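You operate a simulated robot arm through the tools that you are given. There is no shell and no other tool. Be economical: measure what you need, move in short steps, check, and stop when the job is done.

Carry out the task below with a simulated robot arm. There is one attempt and no reset: what you move stays moved.

TASK
Put the pick glass and the slate pad on the black tray.
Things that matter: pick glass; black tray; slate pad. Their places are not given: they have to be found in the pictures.

It is judged by the outcome, as a careful person would: the job done as asked, and still so three seconds after it is handed in. It fails if anything else is knocked over, pushed out of place, dropped, spilled or broken.

THE ROBOT
A 7-joint arm with a two-finger parallel gripper, fixed in place. Base frame: the origin is at the foot of the arm, x ahead of it, y to its left, z up; the work surface is at about z = 0. Lengths are in mm, angles in degrees, forces in N, time in s.
With the tool pointing down near the work surface it reaches from about 220 to 580 mm from the base axis. Its first joint turns from -66.0 to 66.0 degrees. Payload 2.5 kg.
Tool frame: the origin (TCP) lies between the finger pads and is the grasp point; the fingertips stand 23 mm ahead of it; z points along the fingers, y is the line along which they close. The gripper opens to 94 mm. The fingers are 38 mm wide and 10 mm thick; the gripper's body (54 by 96 mm) begins 39 mm behind the TCP.
Orientation is that of the tool frame in the base frame, as a unit quaternion [x, y, z, w]. With the fingers straight down and closing along the base's y, the tool's x points along the base's -x, its y along +y and its z along -z.

THE INTERFACE
- The arm moves only by the tool nudge_tool. Its argument "plan" is one flat list of numbers, 7 for each row, row after row: the shift along the tool's x, y, z in units of 250 mm (1.0 is 250 mm), then the turn, a rotation vector about the tool's x, y, z in units of 45 degrees (1.0 is 45 degrees), then the closure, from 0 (fully open) to 1 (shut). In form: [tx, ty, tz, rx, ry, rz, gripper, tx, ty, tz, rx, ry, rz, gripper, ...]. A call has 1 to 8 rows; each row is the pose to reach, as a shift and turn from the pose commanded when the call began, along the tool's axes at that moment. A call with a number of a shift or a turn outside -1 to 1 is refused whole. A row lasts 0.2 s, in which the tool goes at most 50 mm and 8.6 degrees; a call with a longer step from one row to the next is refused whole, and so is a gripper value outside its range. A pose out of reach is approached as far as the arm can. The call stops where the force on the tool passes 40 N (or 10 N more than at its start, if that is more) or the arm is blocked; 0.2 s more then pass. The fingers move at their own pace (about 108 mm/s each) and stop on an object; they squeeze with about 36 N. The grip force told is the motor's: it shows also when the fingers shut on nothing. Time passes only in rows, and 0.2 s behind the last, so rows that repeat a pose let the fingers close. It gives the time, the measured TCP pose, the force on the tool (base axes), the opening and the grip force at its end, in the units of the frame above (readings bear some noise), and new pictures: "show" is both (left out), scene, wrist or none.
- Cameras (640 x 400 px; columns grow to the right, rows downward): "scene" is fixed at [104.5, -397.2, 549.2]; the picture's right is [0.92, -0.40, 0.00], its down [-0.21, -0.49, -0.85] and it looks along [0.34, 0.78, -0.53] (base axes); focal length 328 px, centre (320, 200). "wrist" rides on the gripper at [-39, 0, -44] in the tool frame; the picture's right is [0.00, -1.00, 0.00], its down [0.97, 0.00, -0.24] and it looks along [0.24, 0.00, 0.97] (tool axes); focal length 218 px, centre (320, 200).
- measure_at(camera, pixels): for up to 12 pixels [column, row] of the newest picture of that camera ("zoom" is the newest enlarged one), the place [x, y, z] in the base frame of the surface seen there, good to about 3 mm. No time passes.
- inspect(camera, box): a new picture of the part [left, top, right, bottom] of that camera's present view, enlarged. No time passes.
- finish_job(): hands the job in; it is judged then, once.

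Work in short steps. Measure before you move; look again where a grasp or a placing could have gone wrong, and mend it. You have 60 turns and 120 pictures in all, the two below and enlarged ones among them. Open the gripper and draw the arm clear of the work before you hand the job in, unless the task says otherwise; then end with one line.

The tools are called after "Emit:" by a JSON object that holds its "method" and its "body". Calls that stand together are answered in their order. nudge_tool: Moves the arm, as the interface text tells. Its arguments: {"type":"object","properties":{"plan":{"type":"array","items":{"type":"number"}},"show":{"type":"string","enum":["both","scene","wrist","none"]}},"required":["plan"]} The other tools are called the same way: measure_at (camera, pixels) gives the place of the surface under pixels of a picture; inspect (camera, box) takes an enlarged picture of a part of a camera's view; finish_job () hands the job in.

At the start:

```text
time: 0.0
tcp_pos: [361.8, 160.1, 310.2]
tcp_rot: [0.0, 1.0, 0.0, 0.0]
contact_force: [-0.3, -0.1, 0.4]
grip_width: 94.2
grasp_force: 0.1
```

scene: 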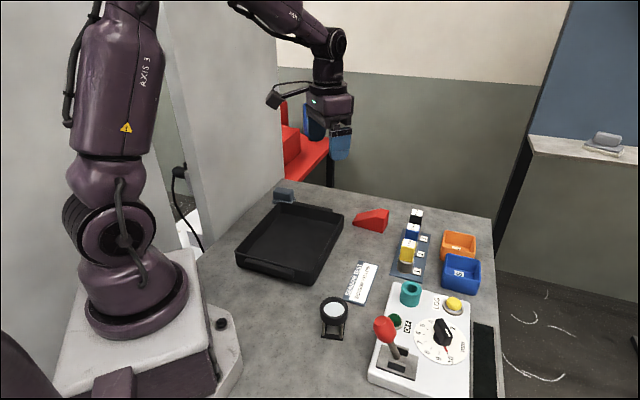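
wrist: 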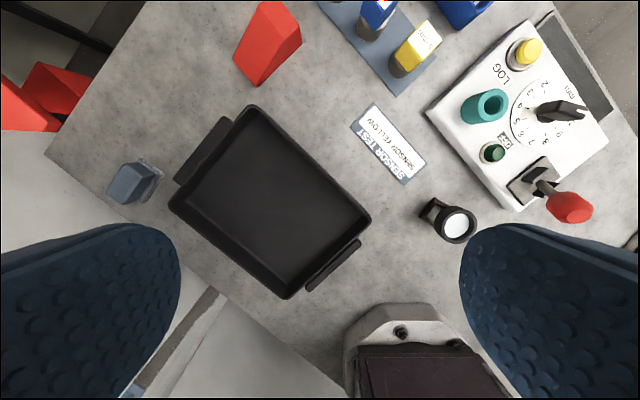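

The pick glass is likely the folding magnifier at scene (334,315), and the slate pad the slate-coloured block at wrist (130,182). I'll enlarge both.

Emit:
{"method": "inspect", "body": {"camera": "wrist", "box": [80, 90, 240, 220]}}

Emit:
{"method": "inspect", "body": {"camera": "scene", "box": [290, 270, 390, 350]}}

Emit:
{"method": "inspect", "body": {"camera": "scene", "box": [220, 170, 380, 290]}}

Emit:
{"method": "inspect", "body": {"camera": "wrist", "box": [400, 180, 500, 260]}}

Emit:
{"method": "measure_at", "body": {"camera": "wrist", "pixels": [[125, 182], [112, 195], [147, 170], [456, 224], [430, 207], [270, 190], [250, 107], [370, 217], [290, 297], [170, 205], [440, 240], [470, 215]]}}

```text
3.08 times, centred on (160, 155) of wrist
```

zoom: 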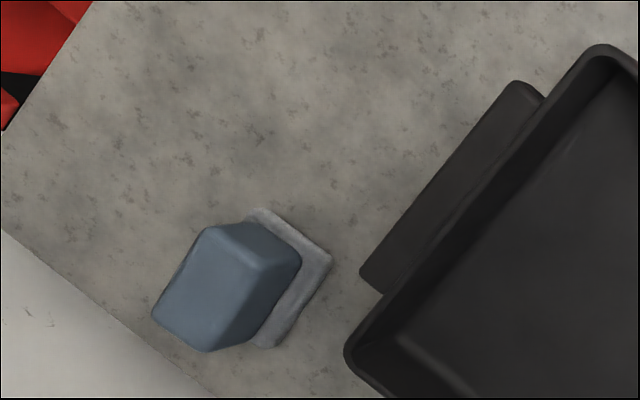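

```text
5.00 times, centred on (340, 310) of scene
```

zoom: 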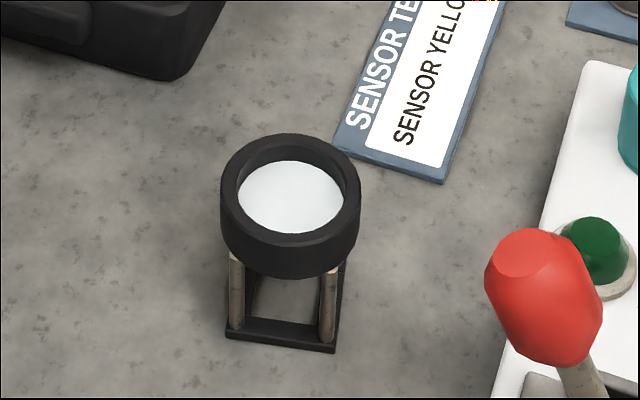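

```text
3.33 times, centred on (300, 230) of scene
```

zoom: 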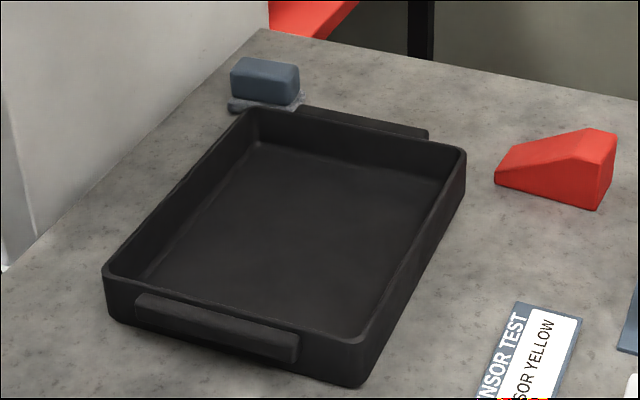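

```text
5.00 times, centred on (450, 220) of wrist
```

zoom: 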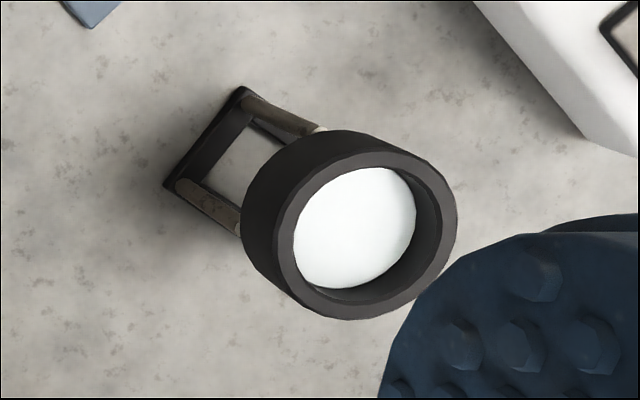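

```text
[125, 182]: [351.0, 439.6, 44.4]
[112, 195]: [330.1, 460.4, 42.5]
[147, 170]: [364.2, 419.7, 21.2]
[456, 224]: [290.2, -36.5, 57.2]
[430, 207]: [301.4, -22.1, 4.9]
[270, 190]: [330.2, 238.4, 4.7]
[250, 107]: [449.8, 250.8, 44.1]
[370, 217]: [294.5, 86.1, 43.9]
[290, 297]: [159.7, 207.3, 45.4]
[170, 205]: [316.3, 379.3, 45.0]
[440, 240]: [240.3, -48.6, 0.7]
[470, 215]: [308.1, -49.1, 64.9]
```

Both are identified: the pick glass is near (295,-38) with its ring top at about z 65, and the slate pad is near (350,440). I'll move above the glass for a closer look.

Emit:
{"method": "nudge_tool", "body": {"plan": [0.045, -0.133, 0.06, 0, 0, 0, 0, 0.09, -0.267, 0.12, 0, 0, 0, 0, 0.134, -0.4, 0.18, 0, 0, 0, 0, 0.179, -0.533, 0.24, 0, 0, 0, 0, 0.223, -0.667, 0.3, 0, 0, 0, 0, 0.268, -0.8, 0.36, 0, 0, 0, 0]}}

```text
time: 1.4
tcp_pos: [293.1, -44.8, 219.6]
tcp_rot: [0.0, 1.0, 0.0, 0.001]
contact_force: [-0.3, -0.2, -0.9]
grip_width: 93.9
grasp_force: 0.1
```

scene: 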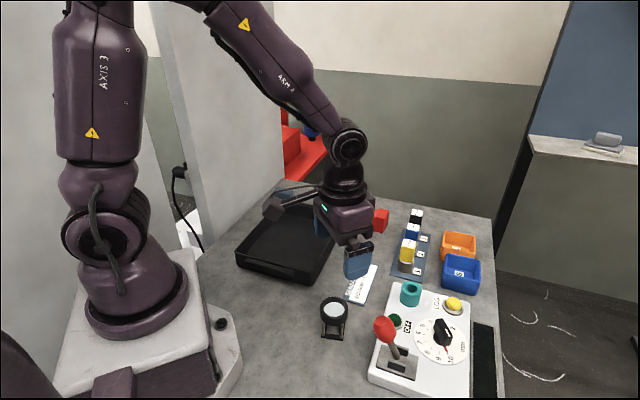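
wrist: 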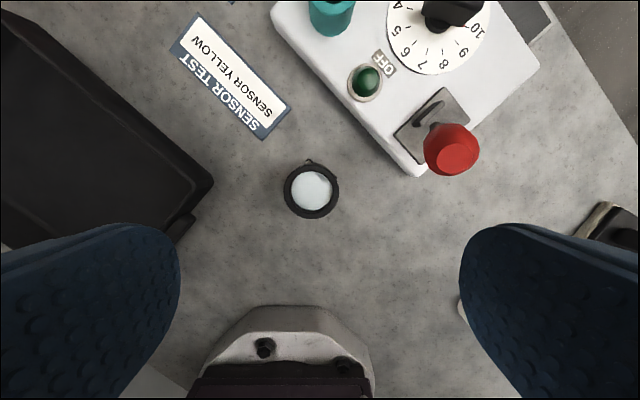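

The glass is now at wrist (311,190) and the joystick knob at (452,150). I'll measure the ring edges, the nearby joystick and the panel.

Emit:
{"method": "measure_at", "body": {"camera": "wrist", "pixels": [[287, 190], [336, 190], [311, 166], [311, 215], [311, 190], [430, 150], [450, 170], [415, 175], [308, 161], [210, 185], [460, 305], [290, 172]]}}

Emit:
{"method": "inspect", "body": {"camera": "wrist", "box": [260, 140, 360, 230]}}

```text
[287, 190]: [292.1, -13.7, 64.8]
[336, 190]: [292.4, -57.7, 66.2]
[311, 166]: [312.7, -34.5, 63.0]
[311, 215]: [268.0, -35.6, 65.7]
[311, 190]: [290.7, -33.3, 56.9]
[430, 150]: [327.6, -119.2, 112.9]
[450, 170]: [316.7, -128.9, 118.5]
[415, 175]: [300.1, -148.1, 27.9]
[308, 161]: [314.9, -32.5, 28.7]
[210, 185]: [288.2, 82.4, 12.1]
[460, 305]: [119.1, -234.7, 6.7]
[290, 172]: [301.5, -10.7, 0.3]
```

```text
4.44 times, centred on (310, 185) of wrist
```

zoom: 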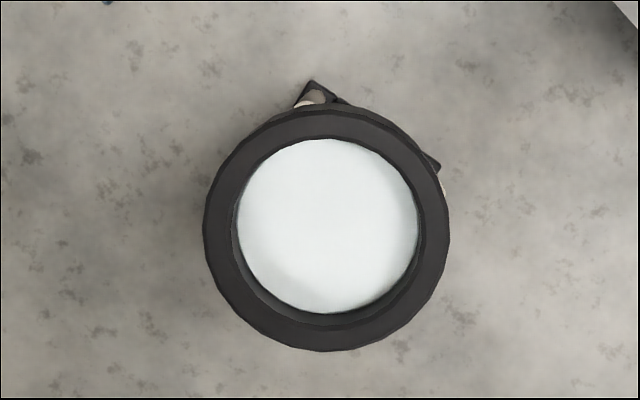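

Emit:
{"method": "measure_at", "body": {"camera": "scene", "pixels": [[334, 323], [334, 325], [322, 337], [342, 339], [323, 328], [341, 330], [345, 323], [334, 315], [332, 332], [321, 315], [346, 317], [333, 336]]}}

Emit:
{"method": "inspect", "body": {"camera": "scene", "box": [310, 285, 360, 345]}}

```text
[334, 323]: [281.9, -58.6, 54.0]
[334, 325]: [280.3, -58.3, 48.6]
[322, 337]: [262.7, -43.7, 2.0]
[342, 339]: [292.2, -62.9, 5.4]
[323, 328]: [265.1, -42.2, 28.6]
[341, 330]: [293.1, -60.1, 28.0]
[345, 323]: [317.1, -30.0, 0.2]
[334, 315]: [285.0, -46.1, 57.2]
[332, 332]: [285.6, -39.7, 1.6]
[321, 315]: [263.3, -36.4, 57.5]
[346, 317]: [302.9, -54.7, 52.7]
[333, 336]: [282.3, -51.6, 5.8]
```

```text
6.67 times, centred on (335, 315) of scene
```

zoom: 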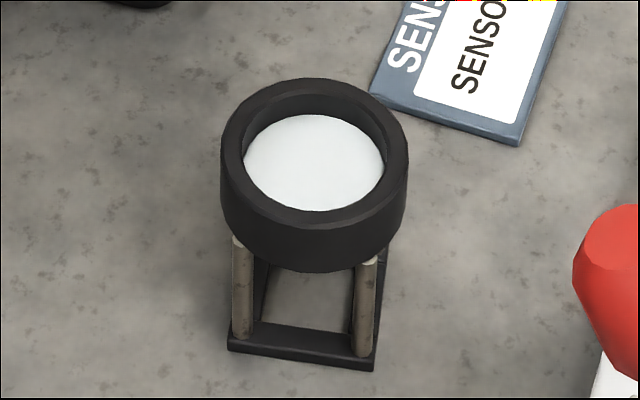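

Ring centre is about (291,-36), Ø48, spanning z 47–65. Its square base is turned about -33°, so I'll turn the tool 33° to close square to the base sides, and descend to about z 120.

Emit:
{"method": "nudge_tool", "body": {"plan": [0.004, 0.005, 0.1, 0, 0, 0.183, 0, 0.008, 0.01, 0.2, 0, 0, 0.366, 0, 0.012, 0.014, 0.3, 0, 0, 0.55, 0, 0.016, 0.018, 0.4, 0, 0, 0.733, 0, 0.016, 0.018, 0.4, 0, 0, 0.733, 0]}}

```text
time: 2.6
tcp_pos: [288.9, -35.7, 116.7]
tcp_rot: [0.284, 0.959, 0.0, 0.0]
contact_force: [-0.2, 0.3, 0.0]
grip_width: 93.9
grasp_force: 0.0
```

scene: 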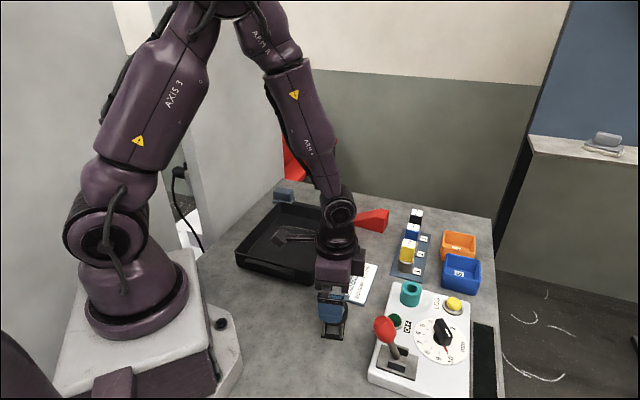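
wrist: 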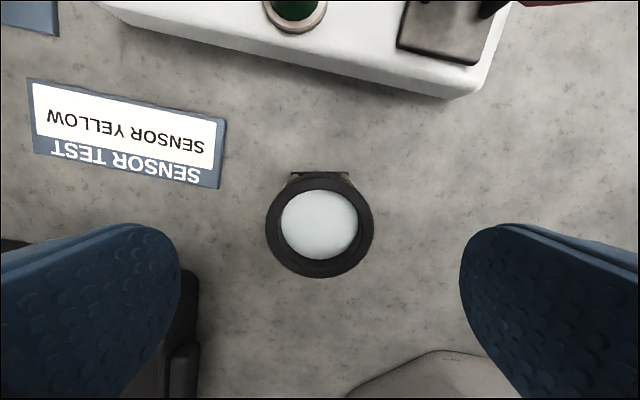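

The alignment is good, with the ring centred at wrist (320,228) and its base square. I'll descend to z≈58 and close.

Emit:
{"method": "nudge_tool", "body": {"plan": [-0.005, 0, 0.12, 0, 0, 0, 0, -0.005, 0, 0.236, 0, 0, 0, 0, -0.005, 0, 0.236, 0, 0, 0, 0, -0.005, 0, 0.236, 0, 0, 0, 1, -0.005, 0, 0.236, 0, 0, 0, 1, -0.005, 0, 0.236, 0, 0, 0, 1]}}

```text
time: 4.0
tcp_pos: [288.9, -34.4, 59.1]
tcp_rot: [0.284, 0.959, 0.0, 0.0]
contact_force: [-0.4, 0.1, -0.1]
grip_width: 51.1
grasp_force: 36.0
```

scene: 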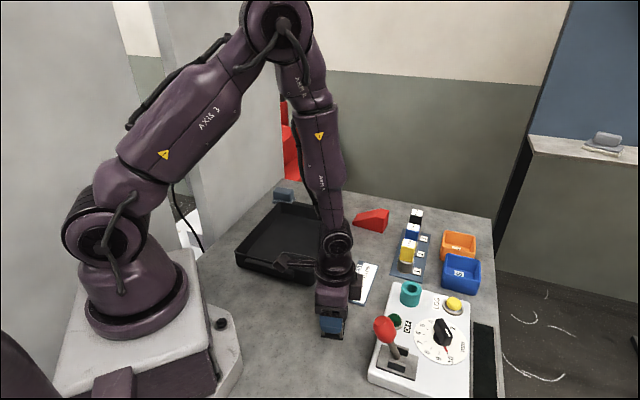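
wrist: 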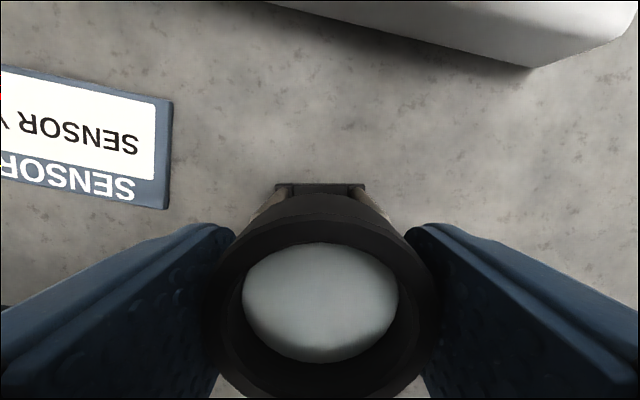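

The grip is firm at 51 mm and 36 N. I'll lift straight up about 110 mm.

Emit:
{"method": "nudge_tool", "body": {"plan": [0, 0, -0.1, 0, 0, 0, 1, 0, 0, -0.2, 0, 0, 0, 1, 0, 0, -0.32, 0, 0, 0, 1, 0, 0, -0.44, 0, 0, 0, 1]}}

```text
time: 5.0
tcp_pos: [289.9, -36.1, 168.2]
tcp_rot: [0.284, 0.959, 0.0, 0.0]
contact_force: [0.7, -0.9, -0.3]
grip_width: 51.1
grasp_force: 36.0
```

scene: 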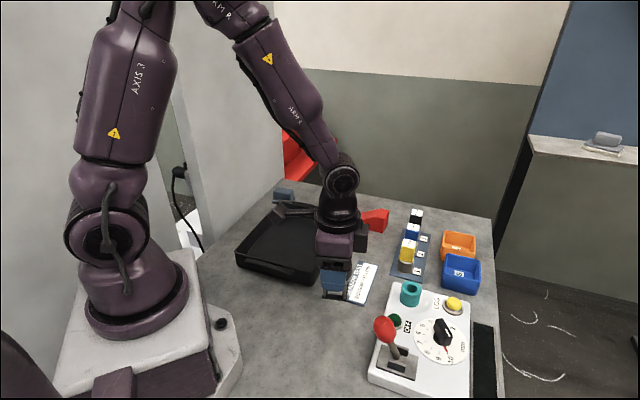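
wrist: 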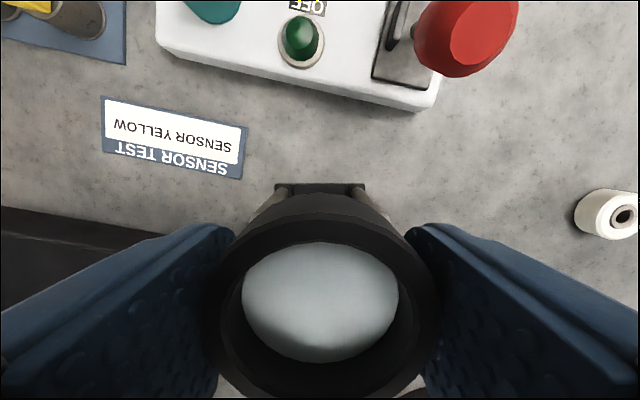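

The glass is held and lifted. I'll carry it over the tray to about (277,202).

Emit:
{"method": "nudge_tool", "body": {"plan": [0.079, 0.109, 0, 0, 0, 0, 1, 0.158, 0.219, 0, 0, 0, 0, 1, 0.238, 0.328, 0, 0, 0, 0, 1, 0.317, 0.438, 0, 0, 0, 0, 1, 0.396, 0.547, 0, 0, 0, 0, 1, 0.476, 0.657, 0, 0, 0, 0, 1, 0.555, 0.766, 0, 0, 0, 0, 1, 0.555, 0.766, 0, 0, 0, 0, 1]}}

```text
time: 6.8
tcp_pos: [278.0, 200.1, 172.8]
tcp_rot: [0.284, 0.959, 0.0, 0.0]
contact_force: [-0.2, 0.3, 0.4]
grip_width: 50.7
grasp_force: 36.0
```

scene: 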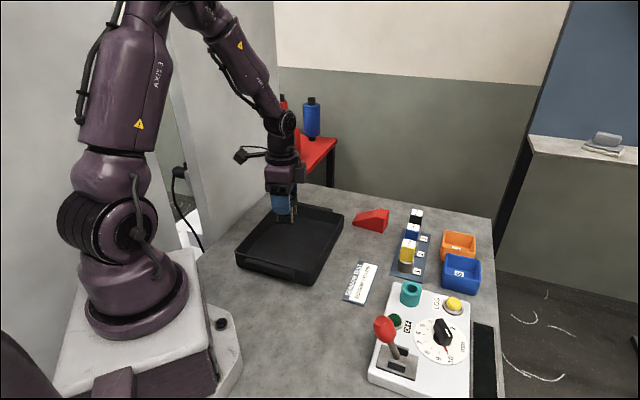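
wrist: 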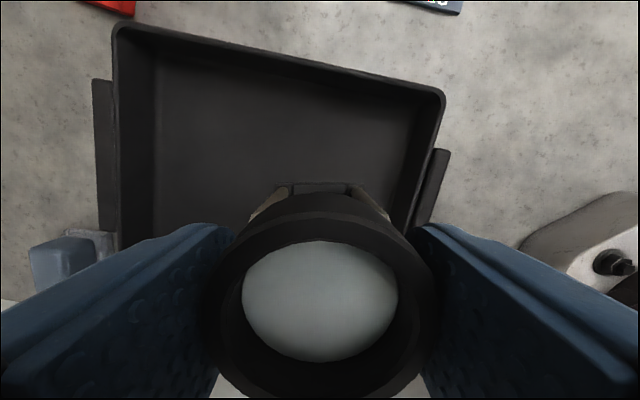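

The glass is above the tray. I'll measure the tray floor and rim around it before lowering.

Emit:
{"method": "measure_at", "body": {"camera": "wrist", "pixels": [[118, 28], [440, 92], [118, 240], [415, 215], [160, 60], [405, 110], [160, 220], [388, 200], [392, 190], [250, 120]]}}

```text
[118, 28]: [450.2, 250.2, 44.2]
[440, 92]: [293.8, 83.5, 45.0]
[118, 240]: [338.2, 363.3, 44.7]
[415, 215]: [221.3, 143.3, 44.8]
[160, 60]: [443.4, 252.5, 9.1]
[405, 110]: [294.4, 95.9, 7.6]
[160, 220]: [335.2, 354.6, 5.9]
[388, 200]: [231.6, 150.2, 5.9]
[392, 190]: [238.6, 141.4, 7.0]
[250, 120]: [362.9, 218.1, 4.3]
```

The floor is at z≈5 and the walls are clear, so I'll lower the glass to TCP z≈65.

Emit:
{"method": "nudge_tool", "body": {"plan": [0, 0, 0.14, 0, 0, 0, 1, 0, 0, 0.28, 0, 0, 0, 1, 0, 0, 0.38, 0, 0, 0, 1, 0, 0, 0.424, 0, 0, 0, 1, 0, 0, 0.424, 0, 0, 0, 1]}}

```text
time: 8.0
tcp_pos: [278.9, 199.6, 62.1]
tcp_rot: [0.284, 0.959, 0.0, 0.001]
contact_force: [-5.7, -5.6, 35.3]
grip_width: 50.7
grasp_force: 36.0
```

scene: 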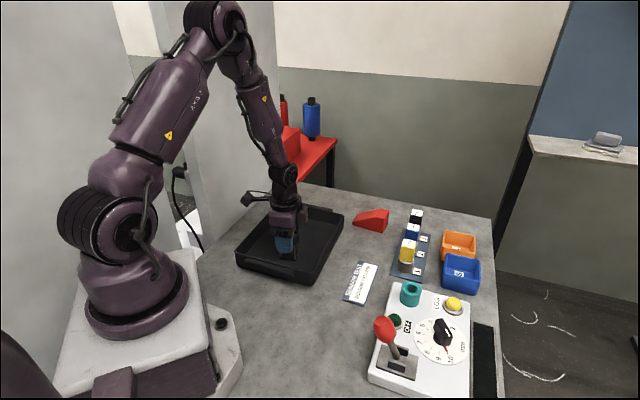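
wrist: 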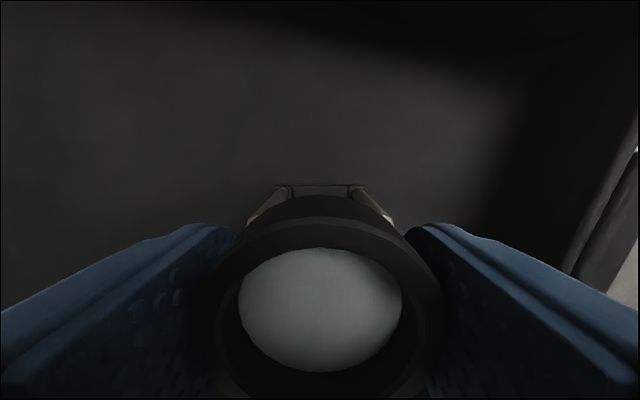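

It is seated, with 35 N of contact. I'll ease up 2 mm, open partly, then rise straight up.

Emit:
{"method": "nudge_tool", "body": {"plan": [0, 0, -0.007, 0, 0, 0, 1, 0, 0, -0.007, 0, 0, 0, 0.25, 0, 0, -0.007, 0, 0, 0, 0.25, 0, 0, -0.1, 0, 0, 0, 0.25, 0, 0, -0.25, 0, 0, 0, 0.25, 0, 0, -0.44, 0, 0, 0, 0.25, 0, 0, -0.6, 0, 0, 0, 0.25]}}

```text
time: 9.6
tcp_pos: [280.4, 199.6, 216.9]
tcp_rot: [0.283, 0.959, 0.0, -0.001]
contact_force: [0.1, 0.8, -0.8]
grip_width: 70.4
grasp_force: 0.0
```

scene: 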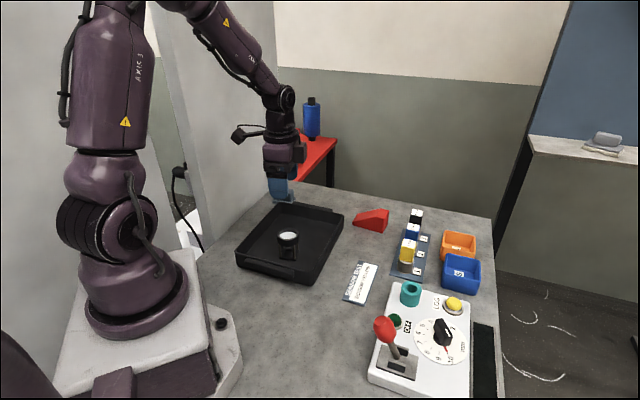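
wrist: 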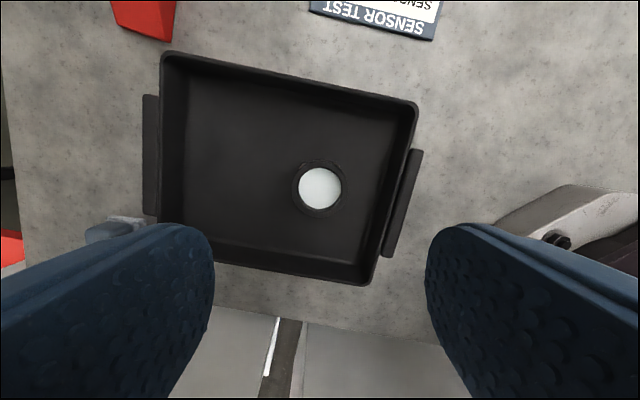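

The glass stands upright in the tray. I'll go above the slate pad near (345,425).

Emit:
{"method": "nudge_tool", "body": {"plan": [0.045, 0.15, 0, 0, 0, 0, 0, 0.09, 0.3, 0, 0, 0, 0, 0, 0.136, 0.449, 0, 0, 0, 0, 0, 0.181, 0.6, 0, 0, 0, 0, 0, 0.227, 0.748, 0, 0, 0, 0, 0, 0.272, 0.897, 0, 0, 0, 0, 0, 0.272, 0.897, 0, 0, 0, 0, 0]}}

```text
time: 11.2
tcp_pos: [342.8, 423.6, 212.7]
tcp_rot: [0.284, 0.959, 0.0, 0.0]
contact_force: [-0.5, 0.3, -0.3]
grip_width: 93.9
grasp_force: 0.0
```

scene: 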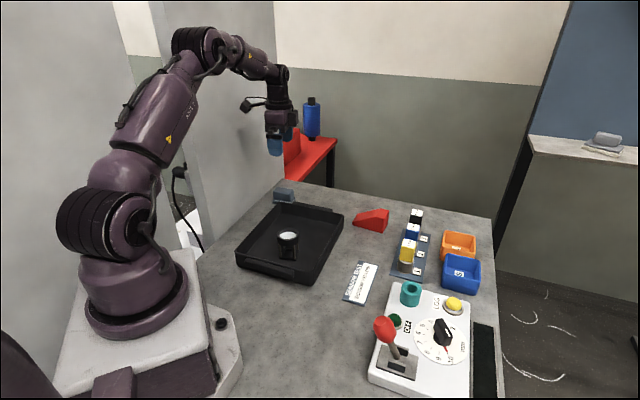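
wrist: 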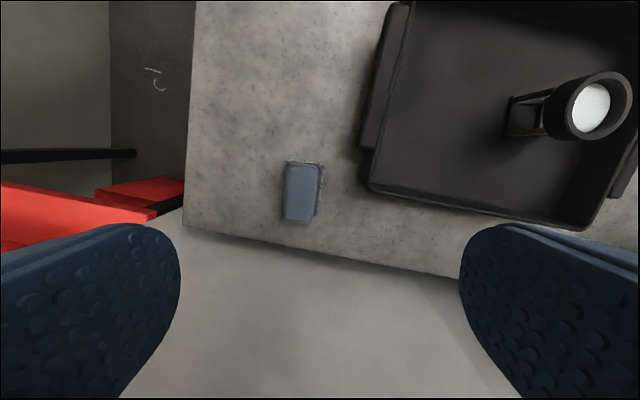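

The pad is at wrist (302,192), already nearly aligned with its narrow side along the closing axis. I'll zoom in and measure.

Emit:
{"method": "inspect", "body": {"camera": "wrist", "box": [250, 140, 370, 240]}}

Emit:
{"method": "measure_at", "body": {"camera": "wrist", "pixels": [[290, 170], [288, 216], [316, 170], [310, 215], [301, 192], [321, 166], [314, 221], [322, 180], [287, 192], [312, 192], [370, 170], [380, 120]]}}

```text
4.00 times, centred on (310, 190) of wrist
```

zoom: 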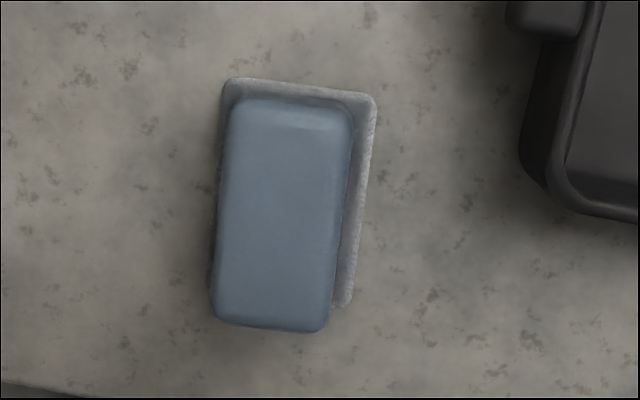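

```text
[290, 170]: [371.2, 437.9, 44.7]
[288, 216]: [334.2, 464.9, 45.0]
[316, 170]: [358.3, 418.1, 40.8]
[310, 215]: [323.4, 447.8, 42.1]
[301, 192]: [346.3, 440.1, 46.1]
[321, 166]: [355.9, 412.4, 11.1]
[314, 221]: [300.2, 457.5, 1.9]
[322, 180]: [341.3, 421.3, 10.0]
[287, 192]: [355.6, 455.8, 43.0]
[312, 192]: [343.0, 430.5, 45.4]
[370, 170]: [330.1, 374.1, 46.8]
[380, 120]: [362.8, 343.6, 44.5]
```

Block top centre is about (346.5,442), z 45. The pad needs about 4.5° more turn. The tray handle is near, so I'll narrow the opening to about 60 mm, descend to z≈110 and check.

Emit:
{"method": "nudge_tool", "body": {"plan": [0.01, 0.025, 0.14, 0, 0, 0.05, 0.36, 0.02, 0.05, 0.28, 0, 0, 0.1, 0.36, 0.028, 0.07, 0.41, 0, 0, 0.1, 0.36, 0.028, 0.07, 0.41, 0, 0, 0.1, 0.36]}}

```text
time: 12.2
tcp_pos: [350.5, 443.8, 111.7]
tcp_rot: [0.321, 0.947, 0.0, 0.0]
contact_force: [0.1, 0.7, -1.2]
grip_width: 60.3
grasp_force: 0.0
```

scene: 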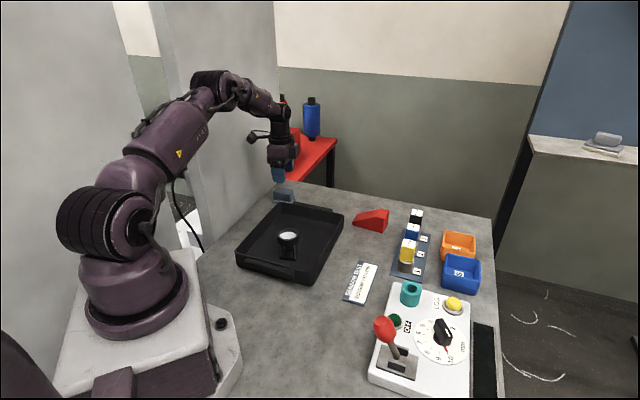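
wrist: 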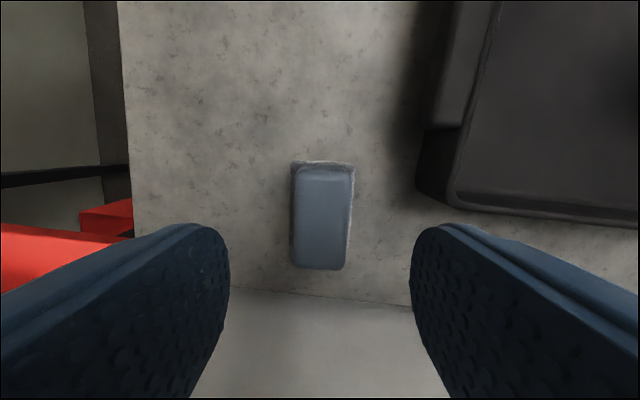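

Laterally centred. I'll measure its ends along the other axis.

Emit:
{"method": "measure_at", "body": {"camera": "wrist", "pixels": [[323, 174], [320, 262], [300, 218], [344, 218], [322, 218], [322, 165], [352, 190], [428, 140], [420, 185]]}}

```text
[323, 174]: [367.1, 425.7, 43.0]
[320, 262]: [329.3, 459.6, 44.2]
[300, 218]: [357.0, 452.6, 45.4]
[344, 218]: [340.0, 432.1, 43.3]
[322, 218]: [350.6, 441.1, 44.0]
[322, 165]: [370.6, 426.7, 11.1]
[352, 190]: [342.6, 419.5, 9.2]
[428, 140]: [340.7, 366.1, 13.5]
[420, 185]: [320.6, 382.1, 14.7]
```

TCP is over the centre. I'll turn 2° more, descend to z≈37 (tips above the felt) and close.

Emit:
{"method": "nudge_tool", "body": {"plan": [0.005, 0, 0.12, 0, 0, 0.045, 0.36, 0.005, 0, 0.24, 0, 0, 0.045, 0.36, 0.005, 0, 0.297, 0, 0, 0.045, 0.36, 0.005, 0, 0.297, 0, 0, 0.045, 0.36, 0.005, 0, 0.297, 0, 0, 0.045, 1, 0.005, 0, 0.297, 0, 0, 0.045, 1, 0.005, 0, 0.297, 0, 0, 0.045, 1]}}

```text
time: 13.8
tcp_pos: [348.8, 444.8, 36.6]
tcp_rot: [0.339, 0.941, 0.001, 0.0]
contact_force: [-0.4, 1.2, -0.1]
grip_width: 31.4
grasp_force: 35.8
```

scene: 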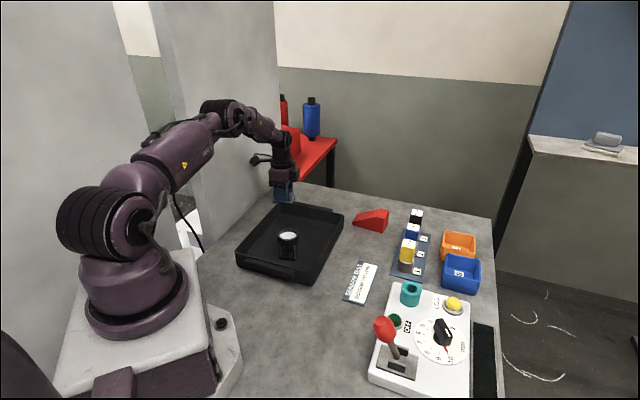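
wrist: 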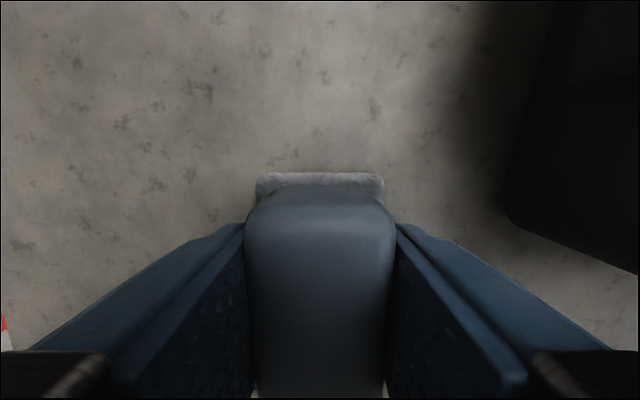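

Gripped at 31 mm. I'll lift 120 mm and carry it over the tray's left half, to (341,269).

Emit:
{"method": "nudge_tool", "body": {"plan": [0, 0, -0.16, 0, 0, 0, 1, 0, 0, -0.32, 0, 0, 0, 1, 0, 0, -0.48, 0, 0, 0, 1, -0.09, -0.12, -0.48, 0, 0, 0, 1, -0.18, -0.24, -0.48, 0, 0, 0, 1, -0.28, -0.37, -0.48, 0, 0, 0, 1, -0.37, -0.49, -0.48, 0, 0, 0, 1, -0.424, -0.562, -0.48, 0, 0, 0, 1]}}

```text
time: 15.6
tcp_pos: [338.4, 268.6, 158.3]
tcp_rot: [0.337, 0.941, 0.0, 0.0]
contact_force: [-0.4, -0.5, -0.1]
grip_width: 31.3
grasp_force: 35.8
```

scene: 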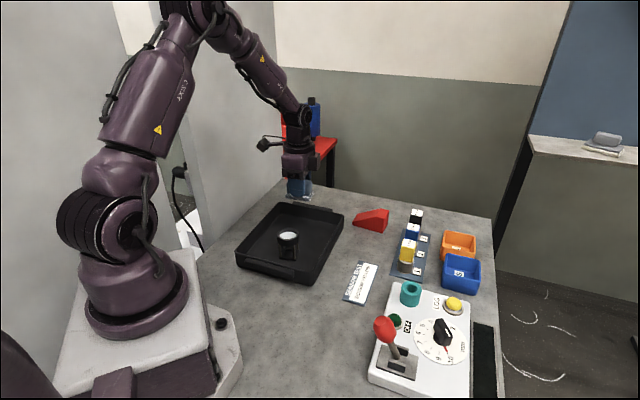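
wrist: 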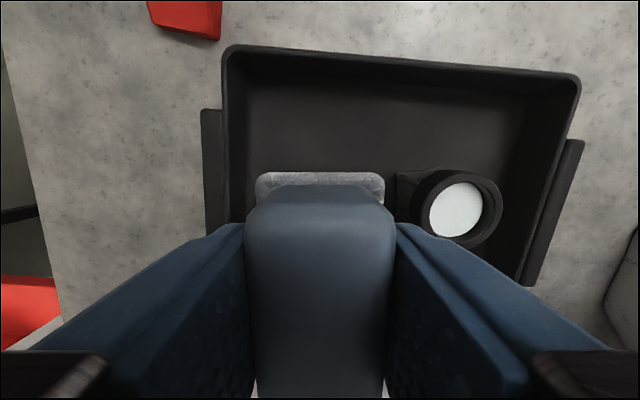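

It is clear of the glass by more than 20 mm and inside the walls. I'll lower to z≈42.

Emit:
{"method": "nudge_tool", "body": {"plan": [0, 0, 0.15, 0, 0, 0, 1, 0, 0, 0.3, 0, 0, 0, 1, 0, 0, 0.41, 0, 0, 0, 1, 0, 0, 0.455, 0, 0, 0, 1, 0, 0, 0.455, 0, 0, 0, 1]}}

```text
time: 16.8
tcp_pos: [340.8, 270.0, 44.3]
tcp_rot: [0.337, 0.941, 0.0, 0.0]
contact_force: [0.4, 0.4, -0.8]
grip_width: 31.5
grasp_force: 35.5
```

scene: 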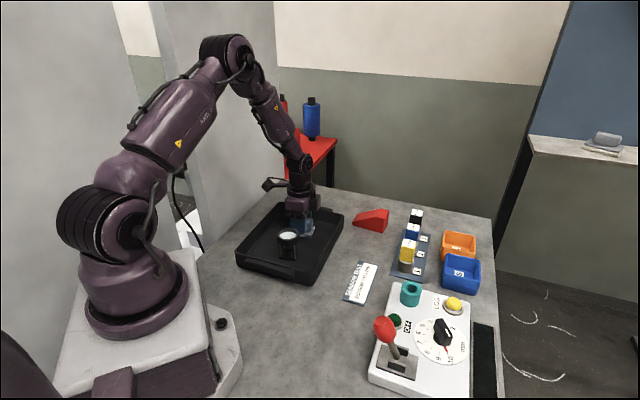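
wrist: 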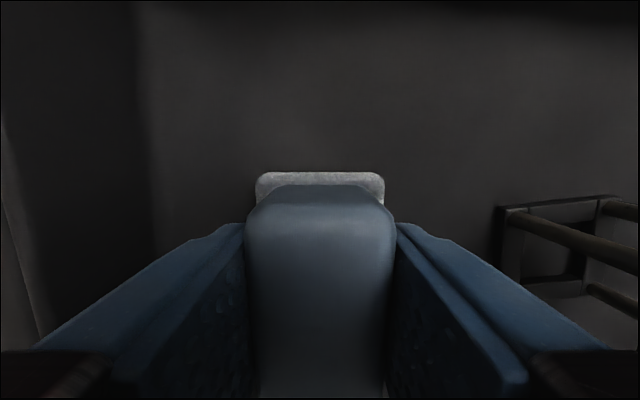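

Not touching yet. I'll go about 2.5 mm lower.

Emit:
{"method": "nudge_tool", "body": {"plan": [0, 0, 0.005, 0, 0, 0, 1, 0, 0, 0.01, 0, 0, 0, 1], "show": "none"}}

```text
time: 17.4
tcp_pos: [340.6, 269.0, 42.6]
tcp_rot: [0.338, 0.941, 0.0, 0.001]
contact_force: [-5.5, -5.9, 25.2]
grip_width: 31.1
grasp_force: 37.0
```

Contact at 25 N, so it is seated. I'll open to 60 mm and rise.

Emit:
{"method": "nudge_tool", "body": {"plan": [0, 0, -0.004, 0, 0, 0, 1, 0, 0, -0.004, 0, 0, 0, 0.36, 0, 0, -0.004, 0, 0, 0, 0.36, 0, 0, -0.12, 0, 0, 0, 0.36, 0, 0, -0.3, 0, 0, 0, 0.36, 0, 0, -0.48, 0, 0, 0, 0.36, 0, 0, -0.66, 0, 0, 0, 0.36, 0, 0, -0.8, 0, 0, 0, 0.36]}}

```text
time: 19.2
tcp_pos: [338.4, 271.7, 238.1]
tcp_rot: [0.338, 0.941, 0.0, 0.0]
contact_force: [0.5, 0.2, -0.3]
grip_width: 60.1
grasp_force: 0.0
```

scene: 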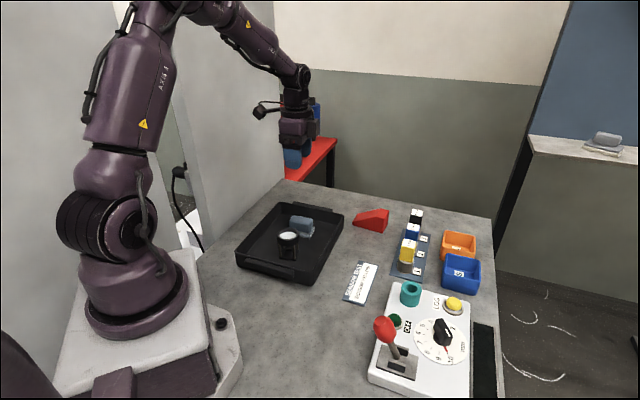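
wrist: 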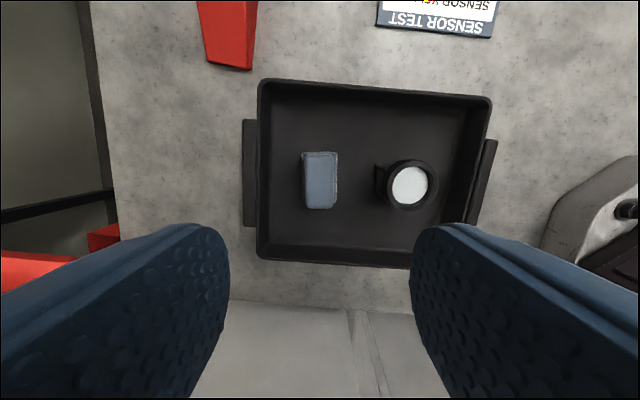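

Both items sit upright in the tray, nothing else has moved, and the arm is clear with the gripper released. I'll open it fully and hand in.

Emit:
{"method": "nudge_tool", "body": {"plan": [0, 0, -0.15, 0, 0, 0, 0, 0, 0, -0.25, 0, 0, 0, 0], "show": "none"}}

Emit:
{"method": "finish_job", "body": {}}

```text
time: 19.8
tcp_pos: [339.1, 270.4, 300.7]
tcp_rot: [0.337, 0.941, 0.0, 0.0]
contact_force: [0.3, -0.4, 0.8]
grip_width: 93.9
grasp_force: 0.0
```

```text
The job is handed in.
```

The pick glass and the slate pad are both standing on the black tray, nothing else was moved, and the job has been handed in.
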